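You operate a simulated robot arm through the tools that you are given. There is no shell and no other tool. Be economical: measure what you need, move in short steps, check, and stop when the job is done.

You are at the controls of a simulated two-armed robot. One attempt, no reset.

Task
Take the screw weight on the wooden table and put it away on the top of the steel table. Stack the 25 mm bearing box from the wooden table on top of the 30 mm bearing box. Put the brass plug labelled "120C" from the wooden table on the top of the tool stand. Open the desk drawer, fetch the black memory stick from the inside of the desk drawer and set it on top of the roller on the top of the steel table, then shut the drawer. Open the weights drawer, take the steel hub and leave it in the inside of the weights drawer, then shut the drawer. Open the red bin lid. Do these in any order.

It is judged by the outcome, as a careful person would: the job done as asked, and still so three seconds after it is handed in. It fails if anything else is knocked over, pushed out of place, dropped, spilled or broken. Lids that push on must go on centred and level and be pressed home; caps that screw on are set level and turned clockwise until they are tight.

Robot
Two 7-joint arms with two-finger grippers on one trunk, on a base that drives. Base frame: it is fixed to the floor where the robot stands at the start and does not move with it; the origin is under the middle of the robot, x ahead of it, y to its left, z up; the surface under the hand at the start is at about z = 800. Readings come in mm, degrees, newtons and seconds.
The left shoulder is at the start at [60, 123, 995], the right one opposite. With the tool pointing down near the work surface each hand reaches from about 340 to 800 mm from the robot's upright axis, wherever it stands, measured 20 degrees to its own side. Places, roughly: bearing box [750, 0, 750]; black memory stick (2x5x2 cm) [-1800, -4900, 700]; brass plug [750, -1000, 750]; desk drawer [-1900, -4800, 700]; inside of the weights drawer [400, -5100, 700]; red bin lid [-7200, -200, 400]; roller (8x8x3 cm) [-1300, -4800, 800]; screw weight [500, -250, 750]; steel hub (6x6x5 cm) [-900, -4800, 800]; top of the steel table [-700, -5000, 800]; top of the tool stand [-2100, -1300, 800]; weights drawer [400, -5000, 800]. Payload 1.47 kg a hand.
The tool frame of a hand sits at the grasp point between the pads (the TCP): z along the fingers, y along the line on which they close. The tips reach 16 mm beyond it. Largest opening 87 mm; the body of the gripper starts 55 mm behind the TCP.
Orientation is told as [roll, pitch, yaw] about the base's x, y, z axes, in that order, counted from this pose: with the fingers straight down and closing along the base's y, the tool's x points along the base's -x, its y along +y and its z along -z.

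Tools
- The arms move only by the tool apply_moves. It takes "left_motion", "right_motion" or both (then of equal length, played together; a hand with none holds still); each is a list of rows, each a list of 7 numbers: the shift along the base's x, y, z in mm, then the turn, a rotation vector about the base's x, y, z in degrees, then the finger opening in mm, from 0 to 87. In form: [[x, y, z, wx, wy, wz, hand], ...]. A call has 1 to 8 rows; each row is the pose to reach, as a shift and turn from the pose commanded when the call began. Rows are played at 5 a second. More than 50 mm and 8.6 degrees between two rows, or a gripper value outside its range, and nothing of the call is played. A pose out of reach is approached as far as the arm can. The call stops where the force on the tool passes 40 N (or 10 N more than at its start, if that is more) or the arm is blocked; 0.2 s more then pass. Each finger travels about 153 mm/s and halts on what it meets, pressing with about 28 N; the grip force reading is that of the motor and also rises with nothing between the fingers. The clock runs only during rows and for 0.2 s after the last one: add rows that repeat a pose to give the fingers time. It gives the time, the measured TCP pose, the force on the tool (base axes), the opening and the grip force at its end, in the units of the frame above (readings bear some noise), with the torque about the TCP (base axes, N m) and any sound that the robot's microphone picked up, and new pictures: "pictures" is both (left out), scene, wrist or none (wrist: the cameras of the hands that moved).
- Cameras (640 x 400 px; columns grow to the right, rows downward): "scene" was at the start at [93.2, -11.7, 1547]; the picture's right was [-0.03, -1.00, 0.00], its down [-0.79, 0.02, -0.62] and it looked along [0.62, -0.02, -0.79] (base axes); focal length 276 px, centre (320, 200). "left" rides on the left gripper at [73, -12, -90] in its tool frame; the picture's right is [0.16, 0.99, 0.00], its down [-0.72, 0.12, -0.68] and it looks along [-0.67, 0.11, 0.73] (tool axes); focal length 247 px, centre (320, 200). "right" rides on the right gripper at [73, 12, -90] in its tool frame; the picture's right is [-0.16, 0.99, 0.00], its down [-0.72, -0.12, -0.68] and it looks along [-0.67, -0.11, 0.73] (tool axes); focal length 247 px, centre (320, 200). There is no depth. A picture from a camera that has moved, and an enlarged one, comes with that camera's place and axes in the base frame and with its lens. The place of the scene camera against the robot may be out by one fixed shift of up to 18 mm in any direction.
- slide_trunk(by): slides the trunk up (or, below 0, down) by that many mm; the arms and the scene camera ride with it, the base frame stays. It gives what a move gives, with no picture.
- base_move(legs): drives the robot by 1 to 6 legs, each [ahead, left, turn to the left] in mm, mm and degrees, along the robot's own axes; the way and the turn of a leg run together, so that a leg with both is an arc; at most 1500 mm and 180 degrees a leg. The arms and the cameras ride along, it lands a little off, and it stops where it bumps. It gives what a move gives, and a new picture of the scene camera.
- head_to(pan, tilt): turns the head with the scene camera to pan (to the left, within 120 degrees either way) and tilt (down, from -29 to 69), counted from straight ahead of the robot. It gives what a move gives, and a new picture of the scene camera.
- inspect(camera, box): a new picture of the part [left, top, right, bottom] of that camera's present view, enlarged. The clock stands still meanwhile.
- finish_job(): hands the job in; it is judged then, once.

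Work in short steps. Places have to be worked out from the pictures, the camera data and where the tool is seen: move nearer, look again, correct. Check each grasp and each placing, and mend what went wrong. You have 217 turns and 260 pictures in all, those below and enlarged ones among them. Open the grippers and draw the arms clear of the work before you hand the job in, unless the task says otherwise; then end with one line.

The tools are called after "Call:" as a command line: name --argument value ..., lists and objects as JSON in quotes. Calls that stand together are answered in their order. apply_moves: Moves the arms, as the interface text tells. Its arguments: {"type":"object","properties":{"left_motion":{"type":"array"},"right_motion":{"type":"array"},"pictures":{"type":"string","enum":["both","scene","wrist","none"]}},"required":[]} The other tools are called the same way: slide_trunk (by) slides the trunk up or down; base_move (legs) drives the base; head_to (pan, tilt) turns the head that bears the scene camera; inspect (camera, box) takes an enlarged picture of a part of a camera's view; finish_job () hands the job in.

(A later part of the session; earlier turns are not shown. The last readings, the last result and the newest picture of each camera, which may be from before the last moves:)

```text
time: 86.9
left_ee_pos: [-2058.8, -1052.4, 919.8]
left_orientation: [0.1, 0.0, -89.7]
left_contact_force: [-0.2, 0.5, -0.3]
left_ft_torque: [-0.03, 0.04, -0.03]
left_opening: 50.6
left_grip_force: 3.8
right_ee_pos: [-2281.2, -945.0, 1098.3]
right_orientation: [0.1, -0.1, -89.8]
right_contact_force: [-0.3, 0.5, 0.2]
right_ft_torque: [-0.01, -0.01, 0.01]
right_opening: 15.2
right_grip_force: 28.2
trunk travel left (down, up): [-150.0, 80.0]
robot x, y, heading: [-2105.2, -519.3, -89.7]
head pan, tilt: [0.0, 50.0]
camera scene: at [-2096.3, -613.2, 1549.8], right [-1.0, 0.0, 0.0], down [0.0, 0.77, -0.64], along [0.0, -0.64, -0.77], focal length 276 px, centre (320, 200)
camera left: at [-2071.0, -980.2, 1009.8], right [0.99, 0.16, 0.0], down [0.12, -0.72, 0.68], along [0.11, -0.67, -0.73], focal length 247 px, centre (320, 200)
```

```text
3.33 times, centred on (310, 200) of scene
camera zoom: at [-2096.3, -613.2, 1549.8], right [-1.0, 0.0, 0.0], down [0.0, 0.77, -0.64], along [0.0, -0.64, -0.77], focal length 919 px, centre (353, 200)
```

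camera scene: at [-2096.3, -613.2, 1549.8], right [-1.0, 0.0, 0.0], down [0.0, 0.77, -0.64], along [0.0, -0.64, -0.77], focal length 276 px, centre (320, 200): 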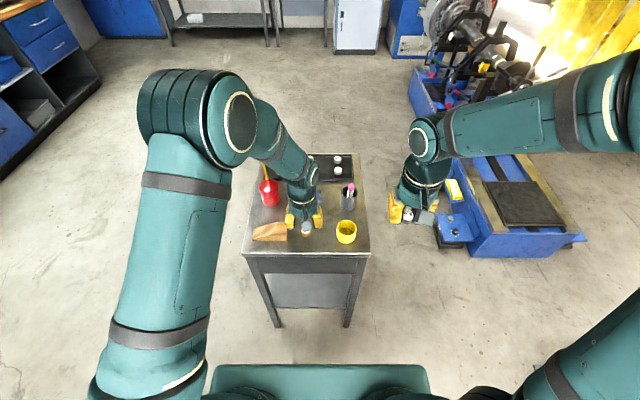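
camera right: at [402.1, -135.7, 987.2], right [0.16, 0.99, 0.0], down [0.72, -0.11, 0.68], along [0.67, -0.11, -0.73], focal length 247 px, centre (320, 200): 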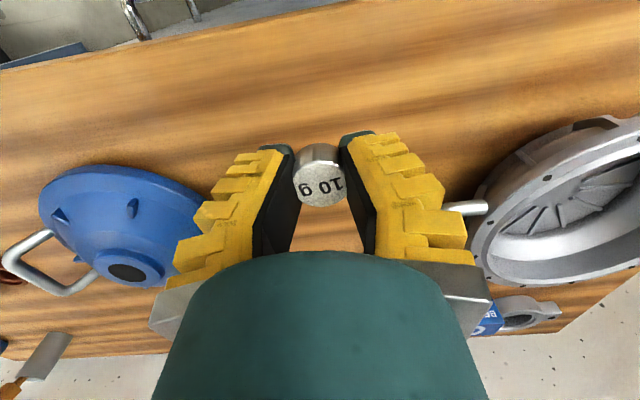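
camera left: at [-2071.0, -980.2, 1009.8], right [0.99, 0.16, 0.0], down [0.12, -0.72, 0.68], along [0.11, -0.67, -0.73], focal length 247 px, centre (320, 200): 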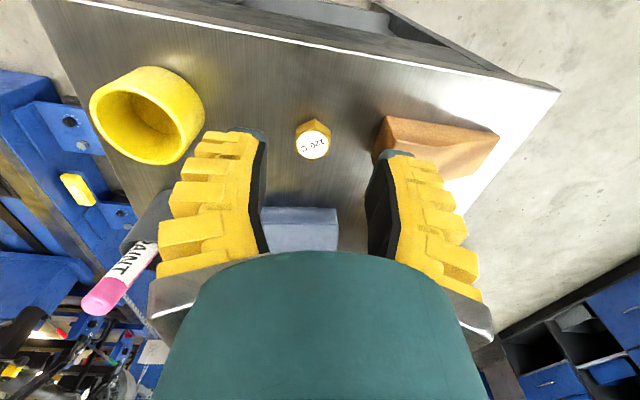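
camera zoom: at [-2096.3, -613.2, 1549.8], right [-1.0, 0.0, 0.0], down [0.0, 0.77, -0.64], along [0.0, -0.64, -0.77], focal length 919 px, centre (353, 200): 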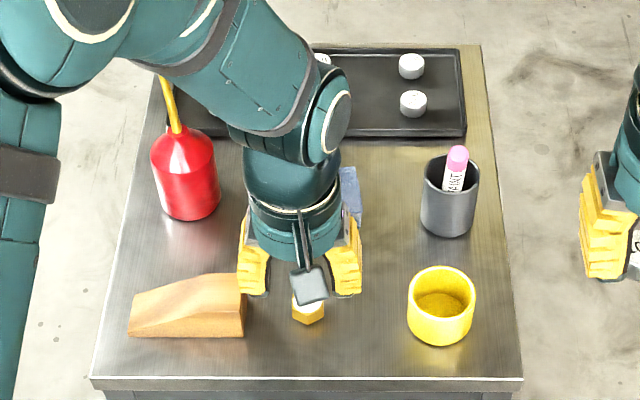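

Plug "120C" stands well on the stand. Now I go look at the oil can from above to move it back the ~17 mm it slid.

Call:
apply_moves --left_motion '[[10, 0, 45, 0, 0, 0, 60], [30, -20, 85, 0, 0, 0, 75], [55, -45, 115, 0, 0, 0, 87], [85, -75, 125, 0, 0, 0, 87], [110, -105, 125, 0, 0, 0, 87], [130, -140, 125, 0, 0, 0, 87], [130, -160, 125, 0, 0, 0, 87]]' --pictures "both"

Call:
inspect --camera "left" --box '[200, 40, 440, 190]'

```text
time: 88.5
left_ee_pos: [-1929.2, -1217.4, 1045.6]
left_orientation: [0.0, -0.1, -89.8]
left_contact_force: [-1.0, 1.1, 0.2]
left_ft_torque: [0.02, 0.01, -0.03]
left_opening: 86.8
left_grip_force: 0.0
right_ee_pos: [-2281.4, -947.3, 1097.0]
right_orientation: [0.1, 0.0, -89.7]
right_contact_force: [0.7, -0.5, 0.4]
right_ft_torque: [0.0, 0.01, 0.0]
right_opening: 15.3
right_grip_force: 28.4
trunk travel left (down, up): [-150.0, 80.0]
robot x, y, heading: [-2103.9, -517.8, -89.4]
head pan, tilt: [0.0, 50.0]
camera scene: at [-2096.7, -615.4, 1549.6], right [-1.0, -0.01, 0.0], down [0.0, 0.77, -0.64], along [0.0, -0.64, -0.77], focal length 276 px, centre (320, 200)
camera left: at [-1941.5, -1143.8, 1134.4], right [0.99, 0.16, 0.0], down [0.12, -0.72, 0.68], along [0.11, -0.67, -0.73], focal length 247 px, centre (320, 200)
```

scene: 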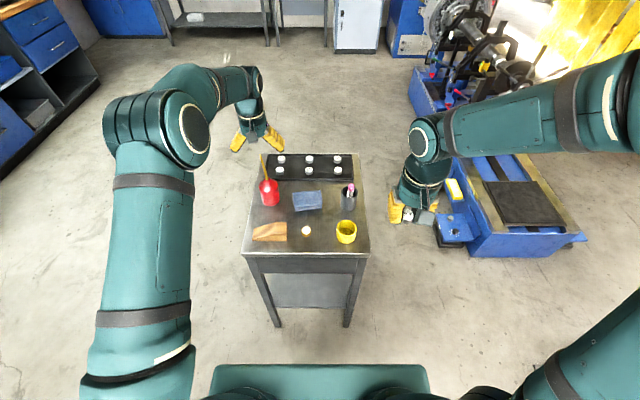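
left: 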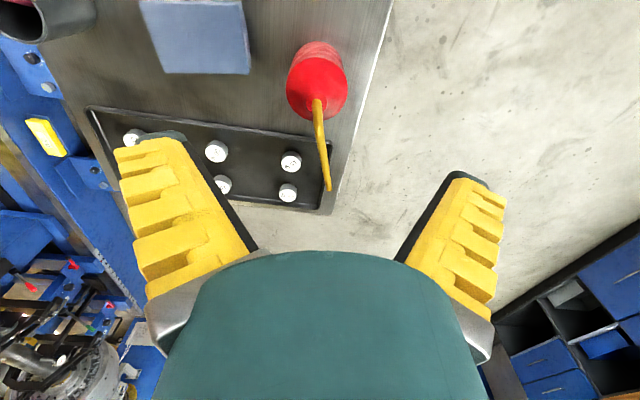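

```text
2.67 times, centred on (320, 115) of left
camera zoom: at [-1941.5, -1143.8, 1134.4], right [0.99, 0.16, 0.0], down [0.12, -0.72, 0.68], along [0.11, -0.67, -0.73], focal length 659 px, centre (320, 427)
```

zoom: 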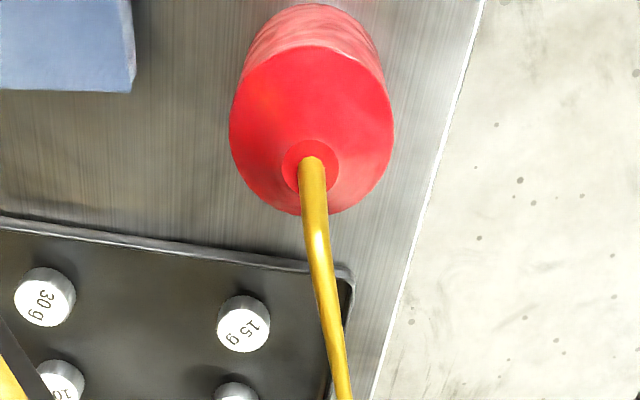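

The can is centred near [-1931, -1236], ø66 mm. I descend around its shoulder with the hand wide open.

Call:
apply_moves --left_motion '[[-2, -12, -40, 0, 0, 0, 87], [-2, -12, -85, 0, 0, 0, 87], [-2, -12, -130, 0, 0, 0, 87], [-2, -12, -165, 0, 0, 0, 87], [-2, -12, -187, 0, 0, 0, 87], [-2, -12, -187, 0, 0, 0, 87]]' --pictures "both"

Call:
inspect --camera "scene" --box '[230, 140, 330, 220]'

```text
time: 89.6
left_ee_pos: [-1930.2, -1234.9, 883.4]
left_orientation: [0.0, -1.8, -89.7]
left_contact_force: [0.4, -0.2, 16.7]
left_ft_torque: [-0.49, -0.17, 0.01]
left_opening: 86.9
left_grip_force: 0.1
right_ee_pos: [-2280.9, -948.8, 1097.4]
right_orientation: [0.0, 0.0, -89.6]
right_contact_force: [1.1, 0.1, 0.6]
right_ft_torque: [0.03, 0.01, 0.0]
right_opening: 15.3
right_grip_force: 27.9
trunk travel left (down, up): [-150.0, 80.0]
robot x, y, heading: [-2108.4, -520.4, -89.6]
head pan, tilt: [0.0, 50.0]
stopped in row 5 (left hand): the force on the tool passed its limit at 52 N (the readings are from after the stop); the commanded pose is now the measured one
camera scene: at [-2096.2, -615.5, 1549.7], right [-1.0, -0.01, 0.0], down [0.0, 0.77, -0.64], along [0.0, -0.64, -0.77], focal length 276 px, centre (320, 200)
camera left: at [-1943.7, -1159.2, 970.5], right [0.99, 0.16, -0.01], down [0.12, -0.7, 0.7], along [0.11, -0.69, -0.71], focal length 247 px, centre (320, 200)
```

scene: 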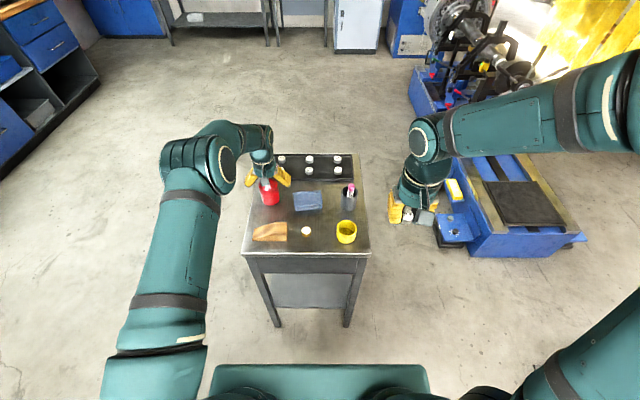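
left: 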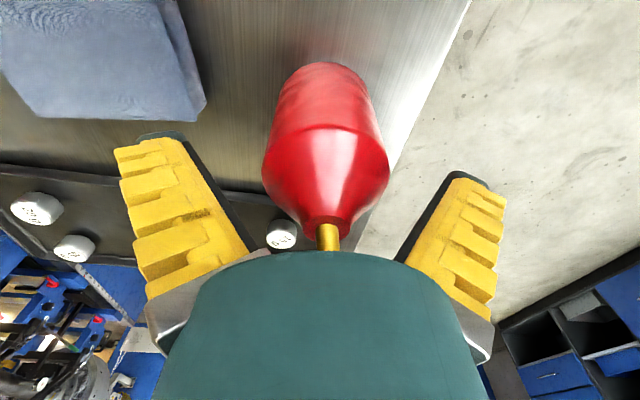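

```text
5.00 times, centred on (280, 180) of scene
camera zoom: at [-2096.2, -615.5, 1549.7], right [-1.0, -0.01, 0.0], down [0.0, 0.77, -0.64], along [0.0, -0.64, -0.77], focal length 1378 px, centre (520, 300)
```

zoom: 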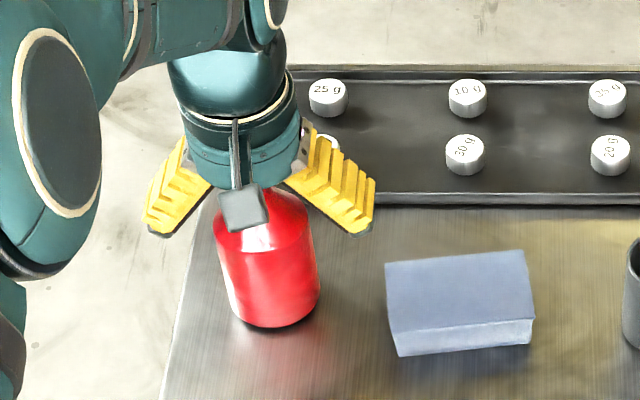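

The palm met the spout (its top is at z≈938). I rise and re-look.

Call:
apply_moves --left_motion '[[0, 0, 40, 0, 0, 0, 87], [0, 0, 85, 0, 1.8, 0, 87], [0, 0, 125, 0, 1.8, 0, 87], [2, 19, 163, 0, 1.8, 0, 87], [2, 19, 163, 0, 1.8, 0, 87]]' --pictures "none"

Call:
inspect --camera "left" --box '[200, 40, 440, 190]'

Call:
inspect --camera "scene" --box '[230, 140, 330, 220]'

```text
time: 90.8
left_ee_pos: [-1930.0, -1213.2, 1042.5]
left_orientation: [-1.8, -1.3, -89.5]
left_contact_force: [-0.7, 0.0, -0.6]
left_ft_torque: [0.03, -0.02, -0.03]
left_opening: 87.0
left_grip_force: 0.1
right_ee_pos: [-2281.6, -947.4, 1097.4]
right_orientation: [-0.1, 0.1, -89.7]
right_contact_force: [-0.1, -0.4, -0.5]
right_ft_torque: [0.0, -0.01, 0.0]
right_opening: 15.3
right_grip_force: 27.8
trunk travel left (down, up): [-150.0, 80.0]
robot x, y, heading: [-2104.4, -521.5, -89.7]
head pan, tilt: [0.0, 50.0]
```

```text
2.67 times, centred on (320, 115) of left
camera zoom: at [-1939.9, -1139.1, 1132.0], right [0.99, 0.16, -0.03], down [0.14, -0.71, 0.69], along [0.09, -0.69, -0.72], focal length 659 px, centre (320, 427)
```

zoom: 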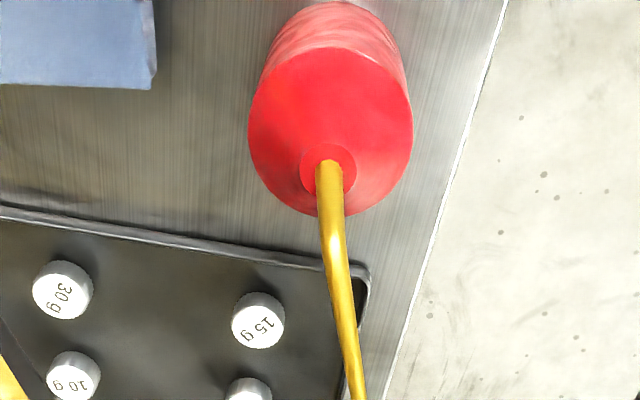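

```text
5.00 times, centred on (280, 180) of scene
camera zoom: at [-2096.3, -616.6, 1549.5], right [-1.0, -0.01, 0.0], down [0.0, 0.77, -0.64], along [0.0, -0.64, -0.77], focal length 1378 px, centre (520, 300)
```

zoom: 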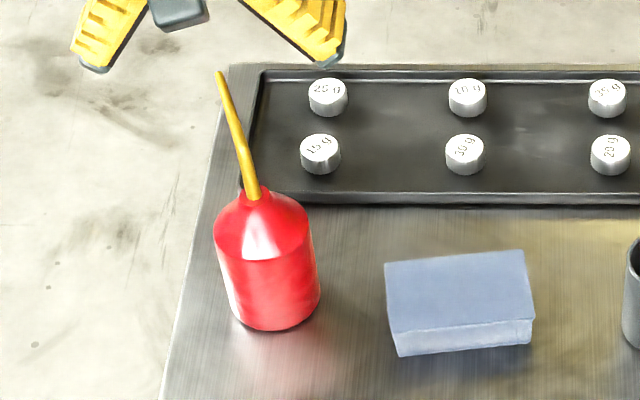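

The can is upright and fine. I'll grip its spout base near the cap, lift it a few mm, move it 16 mm back (+y), and set it down.

Call:
apply_moves --left_motion '[[0, -10, -20, 1.3, -1.8, 0, 60], [0, -24, -50, 1.3, -1.8, 0, 40], [0, -24, -90, 1.3, -1.8, 0, 40], [0, -24, -120, 1.3, -1.8, 0, 40], [0, -24, -120, 1.3, -1.8, 0, 40]]' --pictures "both"

Call:
inspect --camera "scene" --box '[230, 140, 330, 220]'

```text
time: 92.0
left_ee_pos: [-1928.9, -1237.0, 921.9]
left_orientation: [-0.1, -0.2, -89.7]
left_contact_force: [0.0, 0.9, 0.8]
left_ft_torque: [0.01, 0.0, 0.0]
left_opening: 45.7
left_grip_force: 3.9
right_ee_pos: [-2281.9, -946.9, 1098.7]
right_orientation: [0.0, 0.0, -89.8]
right_contact_force: [0.2, 0.6, -0.7]
right_ft_torque: [0.0, 0.01, -0.01]
right_opening: 14.9
right_grip_force: 28.1
trunk travel left (down, up): [-150.0, 80.0]
robot x, y, heading: [-2102.9, -519.5, -89.7]
head pan, tilt: [0.0, 50.0]
camera scene: at [-2096.3, -615.1, 1549.7], right [-1.0, -0.01, 0.0], down [0.0, 0.77, -0.64], along [0.0, -0.64, -0.77], focal length 276 px, centre (320, 200)
camera left: at [-1941.7, -1164.5, 1012.3], right [0.99, 0.16, 0.0], down [0.12, -0.72, 0.68], along [0.11, -0.67, -0.73], focal length 247 px, centre (320, 200)
```

scene: 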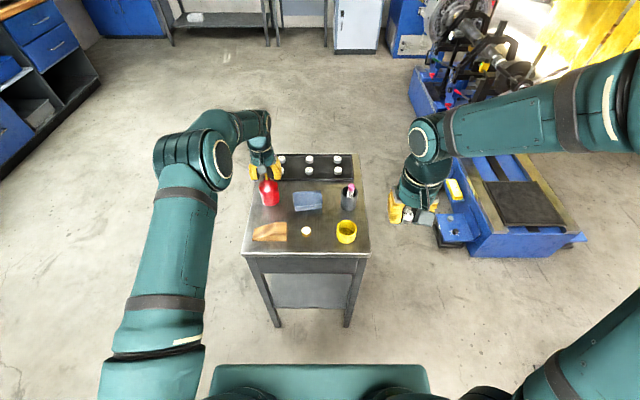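
left: 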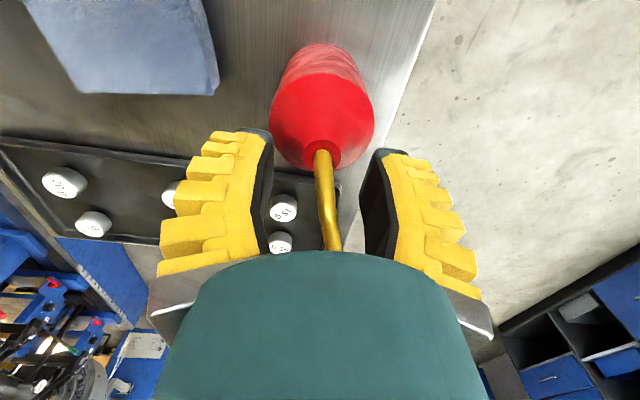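

```text
5.00 times, centred on (280, 180) of scene
camera zoom: at [-2096.3, -615.1, 1549.7], right [-1.0, -0.01, 0.0], down [0.0, 0.77, -0.64], along [0.0, -0.64, -0.77], focal length 1378 px, centre (520, 300)
```

zoom: 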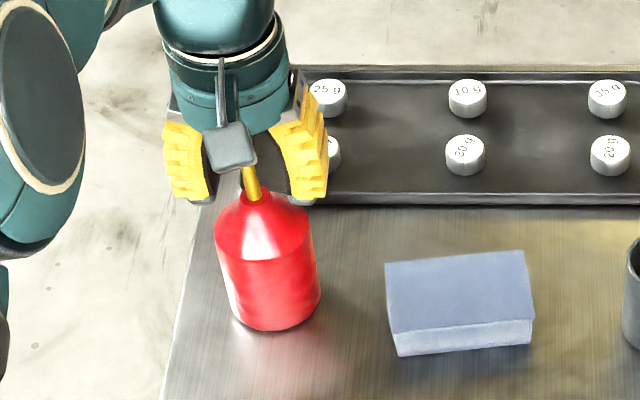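

The spout lies between the pads. I grip, lift 5 mm, shift +16 mm, lower.

Call:
apply_moves --left_motion '[[1, 0, 0, 0, 0, 0, 0], [1, 0, 0, 0, 0, 0, 0], [1, 0, 0, 0, 0, 0, 0], [1, 0, 5, 0, 0, 0, 0], [1, 8, 5, 0, 0, 0, 0], [1, 16, 5, 0, 0, 0, 0], [1, 16, 0, 0, 0, 0, 0], [1, 16, 0, 0, 0, 0, 0]]' --pictures "wrist"

Call:
inspect --camera "scene" --box '[230, 140, 330, 220]'

```text
time: 93.8
left_ee_pos: [-1927.5, -1221.2, 922.7]
left_orientation: [0.0, 0.0, -89.6]
left_contact_force: [-0.2, 0.4, -1.8]
left_ft_torque: [0.05, -0.01, 0.01]
left_opening: 5.8
left_grip_force: 28.1
right_ee_pos: [-2281.3, -947.2, 1097.2]
right_orientation: [0.0, 0.0, -89.7]
right_contact_force: [-0.8, 0.4, -0.3]
right_ft_torque: [0.0, -0.02, -0.04]
right_opening: 15.2
right_grip_force: 28.7
trunk travel left (down, up): [-150.0, 80.0]
robot x, y, heading: [-2107.2, -520.9, -89.5]
head pan, tilt: [0.0, 50.0]
camera left: at [-1941.4, -1148.2, 1012.3], right [0.99, 0.16, 0.0], down [0.12, -0.72, 0.68], along [0.11, -0.67, -0.73], focal length 247 px, centre (320, 200)
```

left: 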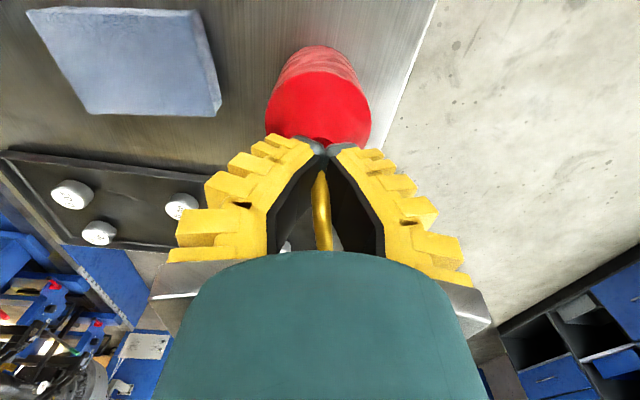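

```text
5.00 times, centred on (280, 180) of scene
camera zoom: at [-2096.2, -615.5, 1549.6], right [-1.0, -0.01, 0.0], down [0.0, 0.77, -0.64], along [0.0, -0.64, -0.77], focal length 1378 px, centre (520, 300)
```

zoom: 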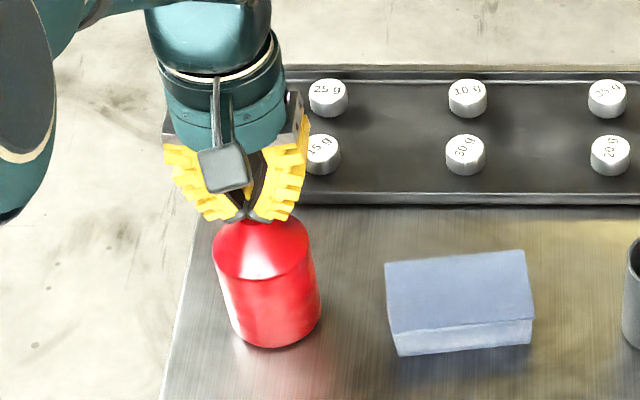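

The can moved as wished. I ease down 1.5 mm, release and rise.

Call:
apply_moves --left_motion '[[0, 0, -1.5, 0, 0, 0, 0], [0, 0, -1.5, 0, 0, 0, 15], [0, 0, -1.5, 0, 0, 0, 40], [0, 0, -1.5, 0, 0, 0, 40], [0, 0, 30, 0, 0, 0, 50], [0, 0, 75, 0, 0, 0, 50], [0, 30, 110, 0, 0, 0, 50]]' --pictures "none"

Call:
inspect --camera "scene" --box '[230, 130, 390, 250]'

```text
time: 95.4
left_ee_pos: [-1926.5, -1187.9, 1033.6]
left_orientation: [0.0, -0.1, -89.7]
left_contact_force: [0.4, -0.2, 0.7]
left_ft_torque: [-0.05, 0.01, 0.02]
left_opening: 55.5
left_grip_force: 3.6
right_ee_pos: [-2280.6, -946.3, 1097.2]
right_orientation: [0.0, -0.1, -89.6]
right_contact_force: [-0.2, 0.1, 0.9]
right_ft_torque: [-0.04, 0.02, 0.01]
right_opening: 15.3
right_grip_force: 28.2
trunk travel left (down, up): [-150.0, 80.0]
robot x, y, heading: [-2102.2, -518.7, -89.6]
head pan, tilt: [0.0, 50.0]
```

```text
3.33 times, centred on (310, 190) of scene
camera zoom: at [-2096.2, -613.1, 1549.9], right [-1.0, -0.01, 0.0], down [0.0, 0.76, -0.64], along [0.0, -0.64, -0.76], focal length 919 px, centre (353, 233)
```

zoom: 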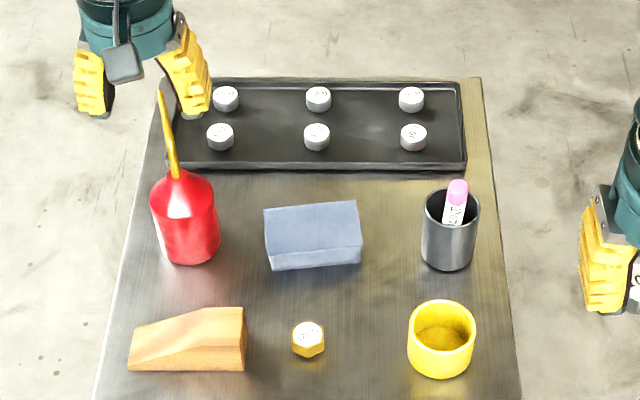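

All is in order on the stand. I tuck the left arm and drive toward the steel table.

Call:
apply_moves --left_motion '[[0, 40, 20, 0, 0, 0, 50], [0, 85, 40, 0, 0, 0, 50], [0, 130, 60, 0, 0, 0, 50], [0, 175, 65, 0, 0, 0, 50], [0, 215, 65, 0, 0, 0, 50]]' --pictures "none"

Call:
base_move --legs '[[0, 1100, 0], [1400, 0, 0], [1400, 0, 0]]'

Call:
head_to --pan 0 --tilt 30

```text
time: 96.6
left_ee_pos: [-1927.8, -972.8, 1100.4]
left_orientation: [0.0, -0.1, -89.6]
left_contact_force: [-0.8, 0.2, 0.6]
left_ft_torque: [-0.01, 0.01, -0.01]
left_opening: 55.3
left_grip_force: 4.2
right_ee_pos: [-2280.2, -946.7, 1098.9]
right_orientation: [-0.1, 0.0, -89.7]
right_contact_force: [0.0, -0.4, 1.4]
right_ft_torque: [0.0, -0.04, -0.03]
right_opening: 15.0
right_grip_force: 28.0
trunk travel left (down, up): [-150.0, 80.0]
robot x, y, heading: [-2105.3, -518.8, -89.7]
head pan, tilt: [0.0, 50.0]
```

```text
time: 119.5
left_ee_pos: [-890.4, -3787.8, 1099.9]
left_orientation: [0.0, 0.0, -90.9]
left_contact_force: [-0.8, -0.6, -0.3]
left_ft_torque: [0.02, -0.01, 0.03]
left_opening: 55.3
left_grip_force: 4.2
right_ee_pos: [-1240.8, -3750.3, 1098.4]
right_orientation: [0.0, 0.0, -90.9]
right_contact_force: [0.9, -0.3, 0.6]
right_ft_torque: [-0.01, 0.01, 0.01]
right_opening: 15.4
right_grip_force: 28.0
trunk travel left (down, up): [-150.0, 80.0]
robot x, y, heading: [-1053.0, -3324.2, -90.9]
head pan, tilt: [0.0, 50.0]
camera scene: at [-1048.9, -3424.9, 1549.6], right [-1.0, 0.02, 0.0], down [0.01, 0.77, -0.64], along [-0.01, -0.64, -0.77], focal length 276 px, centre (320, 200)
```

scene: 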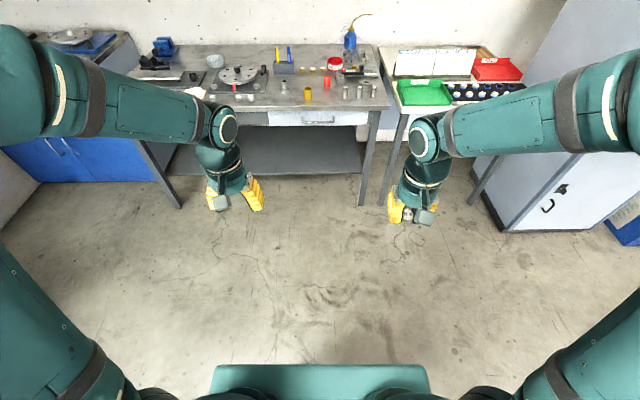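

```text
time: 120.4
left_ee_pos: [-888.5, -3787.0, 1099.7]
left_orientation: [0.0, 0.1, -91.0]
left_contact_force: [-0.7, -0.5, 0.0]
left_ft_torque: [-0.03, 0.04, 0.01]
left_opening: 55.0
left_grip_force: 3.8
right_ee_pos: [-1241.2, -3752.9, 1096.5]
right_orientation: [0.0, 0.0, -91.0]
right_contact_force: [0.8, 0.1, 0.3]
right_ft_torque: [-0.01, 0.01, 0.03]
right_opening: 15.1
right_grip_force: 28.3
trunk travel left (down, up): [-150.0, 80.0]
robot x, y, heading: [-1057.3, -3328.4, -90.9]
head pan, tilt: [0.0, 30.0]
camera scene: at [-1049.1, -3438.0, 1579.1], right [-1.0, 0.02, 0.0], down [0.01, 0.5, -0.87], along [-0.01, -0.87, -0.5], focal length 276 px, centre (320, 200)
```

scene: 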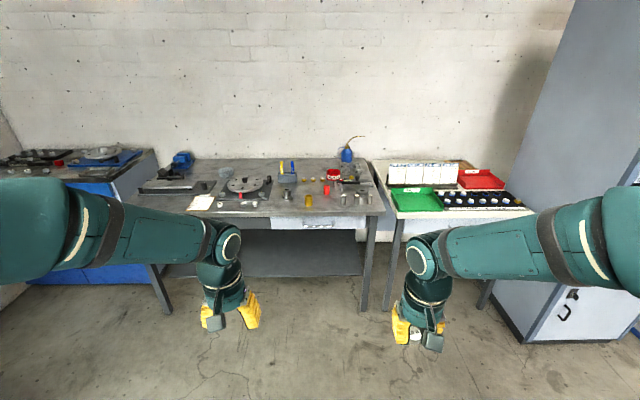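

I enlarge the steel table, the desk and the blue cabinet.

Call:
inspect --camera "scene" --box '[180, 130, 390, 240]'

Call:
inspect --camera "scene" --box '[370, 140, 570, 260]'

Call:
inspect --camera "scene" --box '[0, 130, 220, 270]'

```text
3.05 times, centred on (285, 185) of scene
camera zoom: at [-1049.1, -3438.0, 1579.1], right [-1.0, 0.02, 0.0], down [0.01, 0.5, -0.87], along [-0.01, -0.87, -0.5], focal length 840 px, centre (427, 246)
```

zoom: 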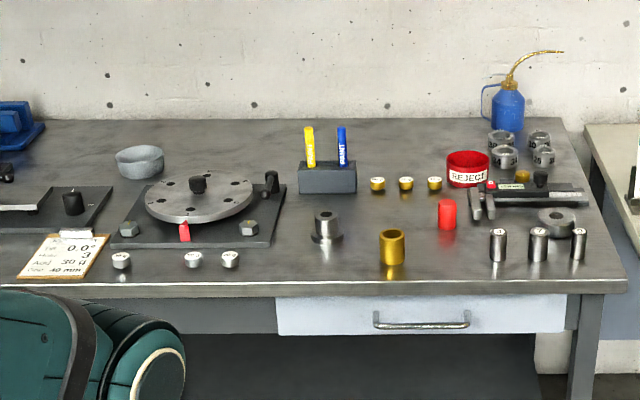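

```text
3.20 times, centred on (470, 200) of scene
camera zoom: at [-1049.1, -3438.0, 1579.1], right [-1.0, 0.02, 0.0], down [0.01, 0.5, -0.87], along [-0.01, -0.87, -0.5], focal length 882 px, centre (-160, 200)
```

zoom: 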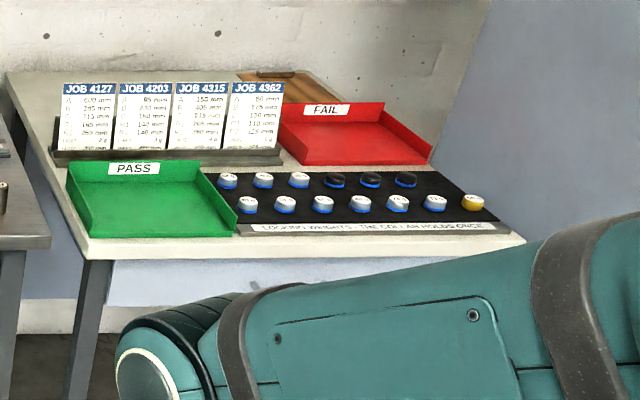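

```text
2.86 times, centred on (110, 200) of scene
camera zoom: at [-1049.1, -3438.0, 1579.1], right [-1.0, 0.02, 0.0], down [0.01, 0.5, -0.87], along [-0.01, -0.87, -0.5], focal length 788 px, centre (920, 200)
```

zoom: 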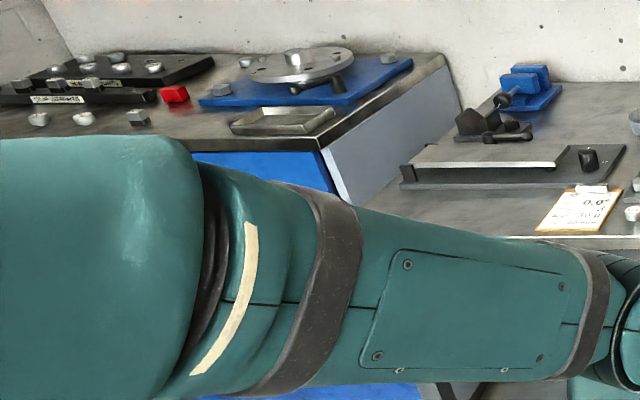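

The roller is the flat ring (≈[-1300,-4800]) and the hub the flanged piece (≈[-900,-4800]). I drive up to the steel table and look down.

Call:
base_move --legs '[[890, 0, 0.9]]'

Call:
head_to --pan 0 --tilt 50

Call:
inspect --camera "scene" --box '[150, 80, 490, 290]'

```text
time: 125.0
left_ee_pos: [-883.9, -4668.8, 1100.5]
left_orientation: [0.1, 0.0, -89.5]
left_contact_force: [-0.3, 0.0, -0.1]
left_ft_torque: [0.0, 0.03, 0.02]
left_opening: 55.0
left_grip_force: 3.9
right_ee_pos: [-1235.2, -4642.2, 1097.8]
right_orientation: [0.0, -0.1, -89.6]
right_contact_force: [0.2, -0.7, -0.9]
right_ft_torque: [-0.02, 0.02, -0.02]
right_opening: 15.2
right_grip_force: 28.0
trunk travel left (down, up): [-150.0, 80.0]
robot x, y, heading: [-1057.2, -4213.1, -89.6]
head pan, tilt: [0.0, 30.0]
camera scene: at [-1051.3, -4323.2, 1579.1], right [-1.0, -0.01, 0.0], down [0.0, 0.5, -0.87], along [0.01, -0.87, -0.5], focal length 276 px, centre (320, 200)
```

scene: 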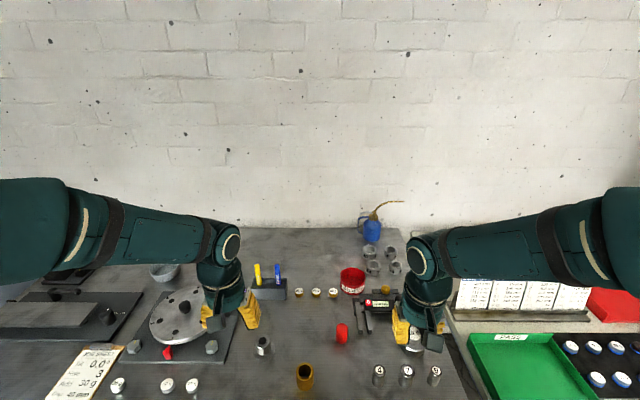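

```text
time: 125.9
left_ee_pos: [-882.5, -4668.0, 1099.2]
left_orientation: [0.0, 0.0, -89.6]
left_contact_force: [0.5, 0.3, -0.2]
left_ft_torque: [-0.03, 0.0, 0.06]
left_opening: 55.6
left_grip_force: 3.9
right_ee_pos: [-1235.8, -4640.8, 1097.2]
right_orientation: [0.1, -0.1, -89.5]
right_contact_force: [-0.6, 0.5, -0.7]
right_ft_torque: [-0.01, -0.04, -0.01]
right_opening: 15.3
right_grip_force: 28.0
trunk travel left (down, up): [-150.0, 80.0]
robot x, y, heading: [-1064.7, -4215.4, -89.6]
head pan, tilt: [0.0, 50.0]
camera scene: at [-1051.4, -4309.3, 1549.7], right [-1.0, -0.01, 0.0], down [-0.01, 0.77, -0.64], along [0.0, -0.64, -0.77], focal length 276 px, centre (320, 200)
```

scene: 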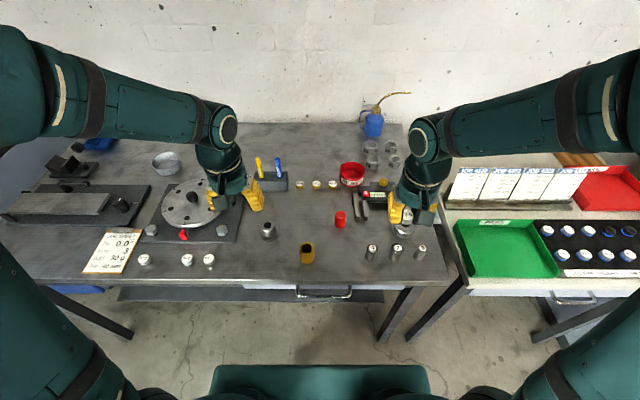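

```text
1.88 times, centred on (320, 185) of scene
camera zoom: at [-1051.4, -4309.3, 1549.7], right [-1.0, -0.01, 0.0], down [-0.01, 0.77, -0.64], along [0.0, -0.64, -0.77], focal length 519 px, centre (320, 228)
```

zoom: 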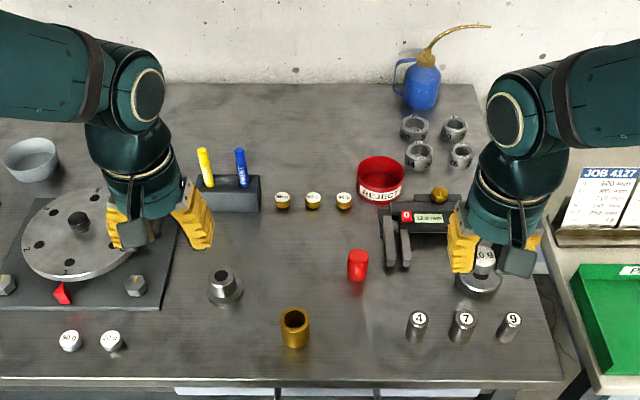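

I'll put the weight on the free spot ≈ [-1108, -4716]; moving the right hand above it.

Call:
apply_moves --right_motion '[[30, -18, -25, 0, 0, 0, 10], [60, -36, -50, 0, 0, 0, 10], [90, -54, -80, 0, 0, 0, 10], [120, -70, -110, 0, 0, 0, 10], [128, -75, -155, 0, 0, 0, 10], [128, -75, -200, 0, 0, 0, 10], [128, -75, -235, 0, 0, 0, 10], [128, -75, -235, 0, 0, 0, 10]]' --pictures "both"

```text
time: 127.7
left_ee_pos: [-882.9, -4666.6, 1100.1]
left_orientation: [-0.1, 0.0, -89.6]
left_contact_force: [-0.1, 0.4, -0.4]
left_ft_torque: [-0.02, -0.03, -0.01]
left_opening: 55.6
left_grip_force: 3.8
right_ee_pos: [-1105.3, -4717.6, 861.2]
right_orientation: [0.0, 0.0, -89.6]
right_contact_force: [-0.5, -0.2, -0.1]
right_ft_torque: [-0.02, 0.04, -0.01]
right_opening: 15.2
right_grip_force: 28.4
trunk travel left (down, up): [-150.0, 80.0]
robot x, y, heading: [-1058.2, -4211.3, -89.7]
head pan, tilt: [0.0, 50.0]
camera scene: at [-1051.5, -4308.9, 1549.7], right [-1.0, -0.01, 0.0], down [-0.01, 0.77, -0.64], along [0.0, -0.64, -0.77], focal length 276 px, centre (320, 200)
camera right: at [-1096.1, -4643.9, 952.3], right [0.99, -0.15, 0.0], down [-0.11, -0.72, 0.68], along [-0.1, -0.67, -0.73], focal length 247 px, centre (320, 200)
```

scene: 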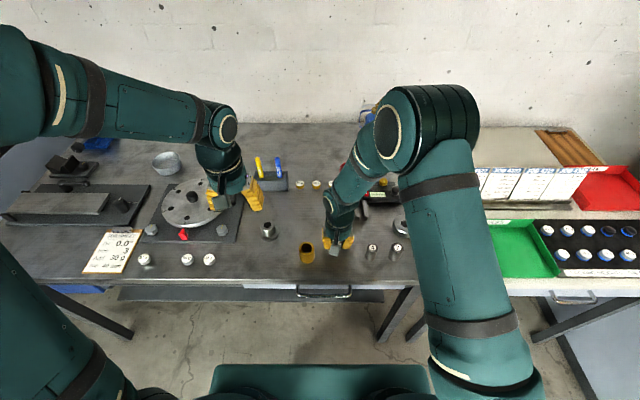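
right: 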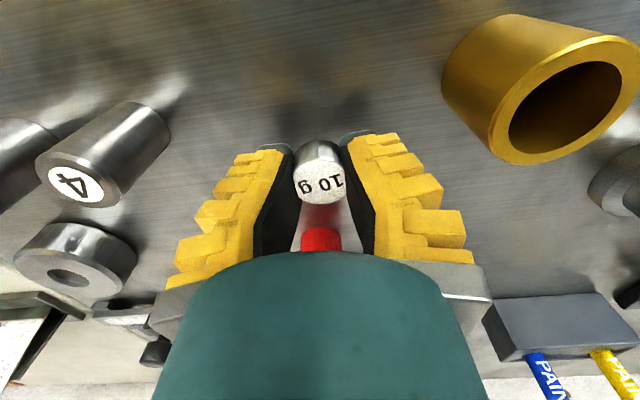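

Clear. I lower to near the surface, then feel for contact.

Call:
apply_moves --right_motion '[[0, 0, -20, 0, 0, 0, 10], [0, 0, -34, 0, 0, 0, 10], [0, 0, -37, 0, 0, 0, 10], [0, 0, -40, 0, 0, 0, 10], [0, 0, -40, 0, 0, 0, 10]]' --pictures "none"

```text
time: 128.3
left_ee_pos: [-882.9, -4667.1, 1101.8]
left_orientation: [0.0, 0.0, -89.7]
left_contact_force: [-0.4, -0.6, 0.3]
left_ft_torque: [0.0, -0.05, 0.03]
left_opening: 55.1
left_grip_force: 3.9
right_ee_pos: [-1105.7, -4718.9, 836.4]
right_orientation: [0.1, -0.4, -89.6]
right_contact_force: [-3.6, 10.8, 27.9]
right_ft_torque: [0.35, 0.09, 0.04]
right_opening: 19.8
right_grip_force: 28.4
trunk travel left (down, up): [-150.0, 80.0]
robot x, y, heading: [-1055.8, -4214.8, -89.8]
head pan, tilt: [0.0, 50.0]
stopped in row 3 (right hand): the force on the tool passed its limit at 56 N (the readings are from after the stop); the commanded pose is now the measured one
```

Contact came at 836, higher than expected; I look.

Call:
apply_moves --right_motion '[[0, 0, 2, 0, 0, 0, 10], [0, 0, 2, 0, 0, 0, 10]]' --pictures "both"

Call:
inspect --camera "scene" --box '[280, 80, 480, 280]'

```text
time: 128.9
left_ee_pos: [-883.1, -4667.5, 1100.1]
left_orientation: [0.0, -0.1, -89.6]
left_contact_force: [0.2, 0.4, 0.1]
left_ft_torque: [-0.02, 0.0, -0.02]
left_opening: 55.3
left_grip_force: 4.1
right_ee_pos: [-1106.4, -4719.8, 835.9]
right_orientation: [0.1, -0.4, -89.6]
right_contact_force: [-0.1, 4.0, 11.6]
right_ft_torque: [0.15, 0.03, -0.01]
right_opening: 18.3
right_grip_force: 28.0
trunk travel left (down, up): [-150.0, 80.0]
robot x, y, heading: [-1059.0, -4212.2, -89.3]
head pan, tilt: [0.0, 50.0]
camera scene: at [-1051.3, -4308.0, 1549.7], right [-1.0, -0.01, 0.0], down [-0.01, 0.77, -0.64], along [0.0, -0.64, -0.77], focal length 276 px, centre (320, 200)
camera right: at [-1096.3, -4645.4, 926.3], right [0.99, -0.15, 0.0], down [-0.11, -0.72, 0.69], along [-0.1, -0.68, -0.73], focal length 247 px, centre (320, 200)
```

scene: 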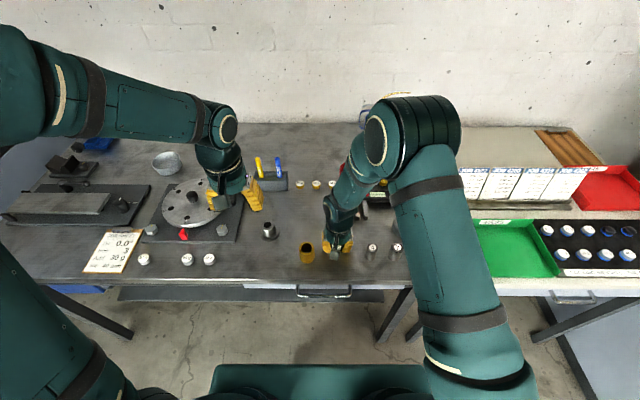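
right: 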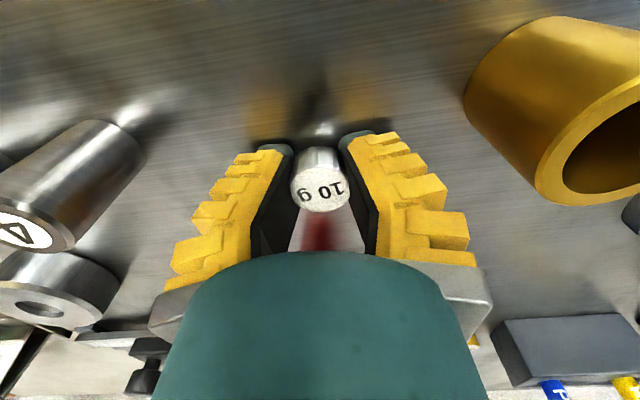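

```text
2.00 times, centred on (380, 180) of scene
camera zoom: at [-1051.3, -4308.0, 1549.7], right [-1.0, -0.01, 0.0], down [-0.01, 0.77, -0.64], along [0.0, -0.64, -0.77], focal length 551 px, centre (200, 240)
```

zoom: 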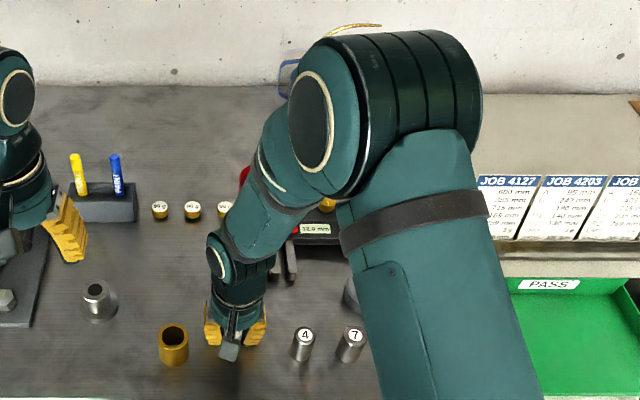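

The weight stands on the table between the tips. I open slightly and rise.

Call:
apply_moves --right_motion '[[0, 0, 0, 0, 0, 0, 25], [0, 0, 0, 0, 0, 0, 40], [0, 0, 0, 0, 0, 0, 50], [0, 0, 20, 0, 0, 0, 50], [0, 0, 60, 0, 0, 0, 50], [0, 20, 105, 0, 0, 0, 50], [0, 40, 150, 0, 0, 0, 50]]' --pictures "wrist"

```text
time: 130.5
left_ee_pos: [-883.2, -4666.2, 1100.9]
left_orientation: [0.0, 0.0, -89.6]
left_contact_force: [-0.9, 0.4, -0.7]
left_ft_torque: [-0.02, -0.07, -0.01]
left_opening: 55.5
left_grip_force: 3.3
right_ee_pos: [-1107.3, -4678.0, 984.1]
right_orientation: [0.2, -0.3, -89.6]
right_contact_force: [-0.2, 0.8, 0.9]
right_ft_torque: [-0.02, -0.02, -0.02]
right_opening: 55.3
right_grip_force: 3.6
trunk travel left (down, up): [-150.0, 80.0]
robot x, y, heading: [-1059.1, -4210.6, -89.5]
head pan, tilt: [0.0, 50.0]
camera right: at [-1096.9, -4603.6, 1075.0], right [0.99, -0.15, 0.0], down [-0.11, -0.72, 0.68], along [-0.1, -0.68, -0.73], focal length 247 px, centre (320, 200)
```

right: 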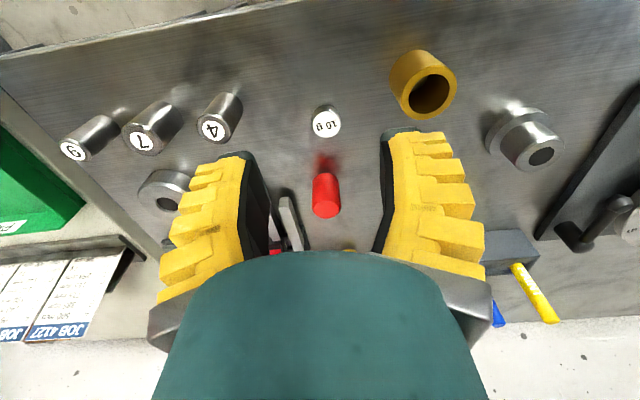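

The weight is placed. Next the desk drawer: I back off and slide right in front of the desk.

Call:
base_move --legs '[[-320, 0, 0], [0, -660, 0]]'

Call:
head_to --pan -5 --tilt 45

Call:
inspect --camera "scene" --box '[250, 100, 490, 250]'

```text
time: 138.4
left_ee_pos: [-1548.1, -4358.4, 1099.5]
left_orientation: [0.0, 0.1, -90.2]
left_contact_force: [0.7, -0.6, -0.5]
left_ft_torque: [-0.01, 0.0, 0.0]
left_opening: 55.6
left_grip_force: 3.9
right_ee_pos: [-1770.6, -4367.0, 984.5]
right_orientation: [0.1, -0.3, -90.1]
right_contact_force: [-0.5, -0.4, -0.2]
right_ft_torque: [0.01, 0.02, 0.02]
right_opening: 55.3
right_grip_force: 3.9
trunk travel left (down, up): [-150.0, 80.0]
robot x, y, heading: [-1719.7, -3904.2, -90.1]
head pan, tilt: [0.0, 50.0]
camera scene: at [-1711.8, -3998.2, 1549.7], right [-1.0, 0.0, 0.0], down [0.0, 0.77, -0.64], along [0.0, -0.64, -0.77], focal length 276 px, centre (320, 200)
```

scene: 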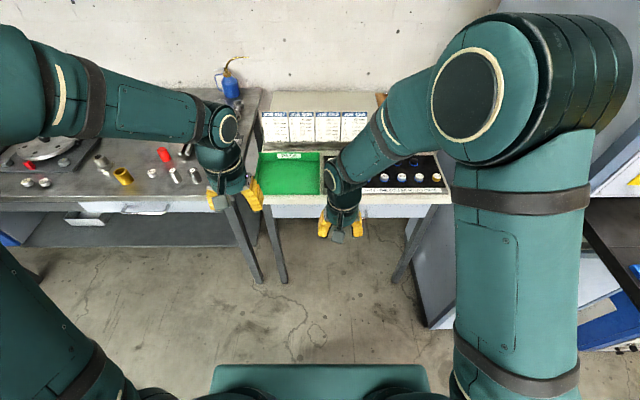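

```text
time: 139.1
left_ee_pos: [-1547.5, -4359.1, 1099.6]
left_orientation: [0.0, -0.1, -90.2]
left_contact_force: [-0.5, -0.4, -0.2]
left_ft_torque: [0.01, -0.01, 0.01]
left_opening: 55.1
left_grip_force: 3.5
right_ee_pos: [-1770.4, -4368.5, 984.1]
right_orientation: [0.0, -0.4, -90.2]
right_contact_force: [-0.1, 0.0, -0.2]
right_ft_torque: [0.04, 0.01, -0.02]
right_opening: 55.3
right_grip_force: 3.8
trunk travel left (down, up): [-150.0, 80.0]
robot x, y, heading: [-1722.6, -3902.4, -90.2]
head pan, tilt: [-5.0, 45.0]
camera scene: at [-1718.7, -4002.1, 1556.5], right [-1.0, 0.09, 0.0], down [0.06, 0.7, -0.71], along [-0.06, -0.7, -0.71], focal length 276 px, centre (320, 200)
```

scene: 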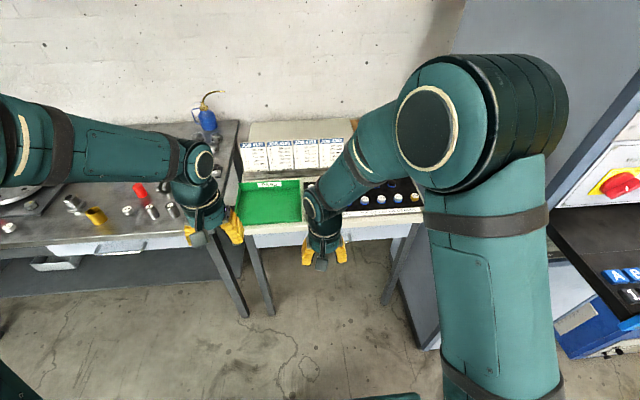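

```text
2.67 times, centred on (370, 175) of scene
camera zoom: at [-1718.7, -4002.1, 1556.5], right [-1.0, 0.09, 0.0], down [0.06, 0.7, -0.71], along [-0.06, -0.7, -0.71], focal length 735 px, centre (187, 267)
```

zoom: 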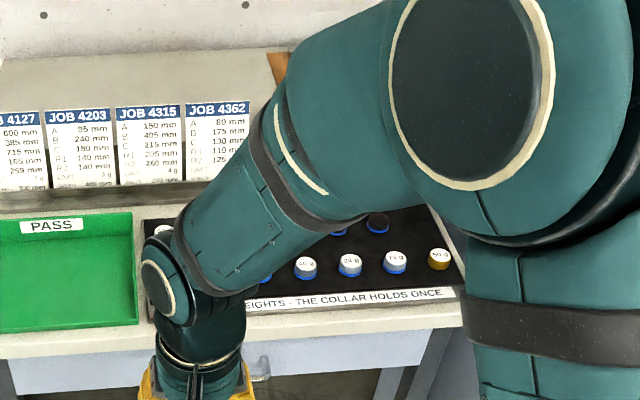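

I turn the right hand 90° so it can grasp the horizontal handle bar, then will tilt it forward.

Call:
apply_moves --right_motion '[[-5, 10, 5, 0, 0, -8.5, 55], [-10, 20, 10, 0, 0, -17, 55], [-15, 30, 15, 0, 0, -25.5, 60], [-20, 40, 15, 0, 0, -34, 60], [-30, 50, 15, 0, 0, -42.5, 60], [-40, 60, 15, 0, 0, -51, 60], [-50, 60, 15, 0, 0, -59.5, 60], [-60, 60, 15, 0, 0, -68, 60]]' --pictures "none"

Call:
apply_moves --right_motion '[[0, 0, -10, 0, 0, -7, 60], [0, 0, -20, 0, 0, -14, 60], [0, 0, -30, 0, 0, -22, 60]]' --pictures "none"

Call:
apply_moves --right_motion '[[0, 0, -10, -8, 0, 0, 60], [0, 0, -20, -16, 0, 0, 60], [0, 0, -40, -24, 0, 0, 60], [0, 0, -60, -32, 0, 0, 60], [0, 0, -80, -40, 0, 0, 60], [0, 0, -100, -48, 0, 0, 60], [0, 0, -130, -56, 0, 0, 60], [0, 0, -160, -64, 0, 0, 60]]' --pictures "both"

```text
time: 140.9
left_ee_pos: [-1547.6, -4358.6, 1100.0]
left_orientation: [0.1, 0.1, -90.1]
left_contact_force: [1.1, 0.0, 0.0]
left_ft_torque: [0.04, 0.03, 0.02]
left_opening: 55.5
left_grip_force: 3.9
right_ee_pos: [-1831.4, -4308.3, 999.6]
right_orientation: [0.0, -0.3, -158.3]
right_contact_force: [0.4, 0.1, -0.2]
right_ft_torque: [0.01, 0.0, 0.02]
right_opening: 64.6
right_grip_force: 3.6
trunk travel left (down, up): [-150.0, 80.0]
robot x, y, heading: [-1721.2, -3900.9, -90.3]
head pan, tilt: [-5.0, 45.0]
```

```text
time: 141.7
left_ee_pos: [-1546.8, -4358.6, 1100.0]
left_orientation: [0.0, 0.0, -90.1]
left_contact_force: [-0.1, 0.4, 0.1]
left_ft_torque: [0.0, -0.01, 0.03]
left_opening: 55.4
left_grip_force: 3.5
right_ee_pos: [-1830.8, -4305.6, 970.2]
right_orientation: [0.1, -0.4, 179.6]
right_contact_force: [-0.5, -0.5, 1.0]
right_ft_torque: [0.01, 0.02, 0.01]
right_opening: 64.7
right_grip_force: 3.6
trunk travel left (down, up): [-150.0, 80.0]
robot x, y, heading: [-1719.5, -3900.8, -90.0]
head pan, tilt: [-5.0, 45.0]
```

```text
time: 143.5
left_ee_pos: [-1547.5, -4358.5, 1099.4]
left_orientation: [-0.1, 0.0, -90.3]
left_contact_force: [-0.6, 0.4, -1.0]
left_ft_torque: [0.0, 0.02, -0.03]
left_opening: 55.1
left_grip_force: 3.7
right_ee_pos: [-1829.8, -4305.6, 809.9]
right_orientation: [64.3, 0.1, 179.5]
right_contact_force: [0.0, -0.8, 0.5]
right_ft_torque: [0.0, 0.03, 0.01]
right_opening: 64.7
right_grip_force: 3.3
right hand out of reach, approached as far as the arm can: row 4, 5, 6
trunk travel left (down, up): [-150.0, 80.0]
robot x, y, heading: [-1716.3, -3903.5, -90.4]
head pan, tilt: [-5.0, 45.0]
camera scene: at [-1719.0, -4002.6, 1556.5], right [-1.0, 0.09, 0.0], down [0.06, 0.7, -0.71], along [-0.06, -0.7, -0.71], focal length 276 px, centre (320, 200)
camera right: at [-1758.4, -4231.0, 860.4], right [-0.16, -0.43, 0.89], down [-0.72, 0.67, 0.19], along [-0.68, -0.61, -0.42], focal length 247 px, centre (320, 200)
```

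scene: 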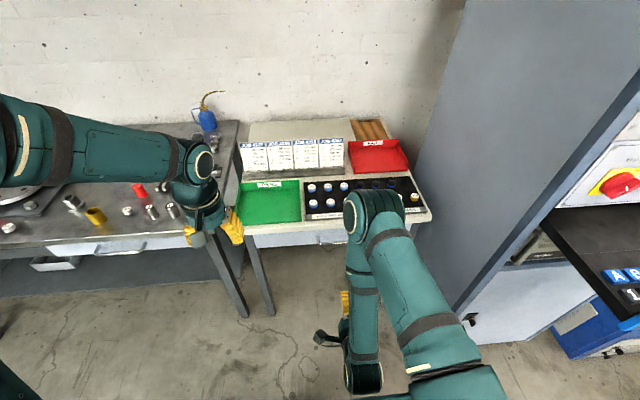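
right: 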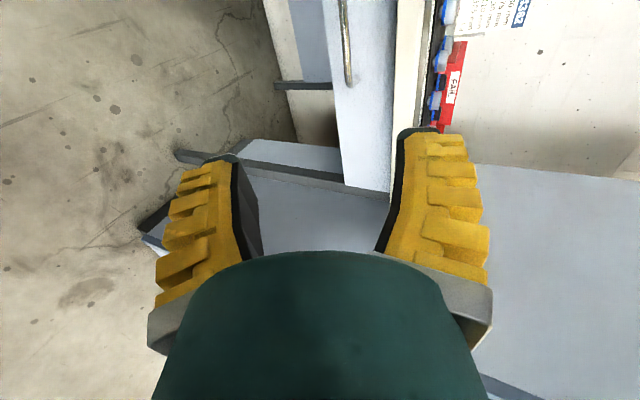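

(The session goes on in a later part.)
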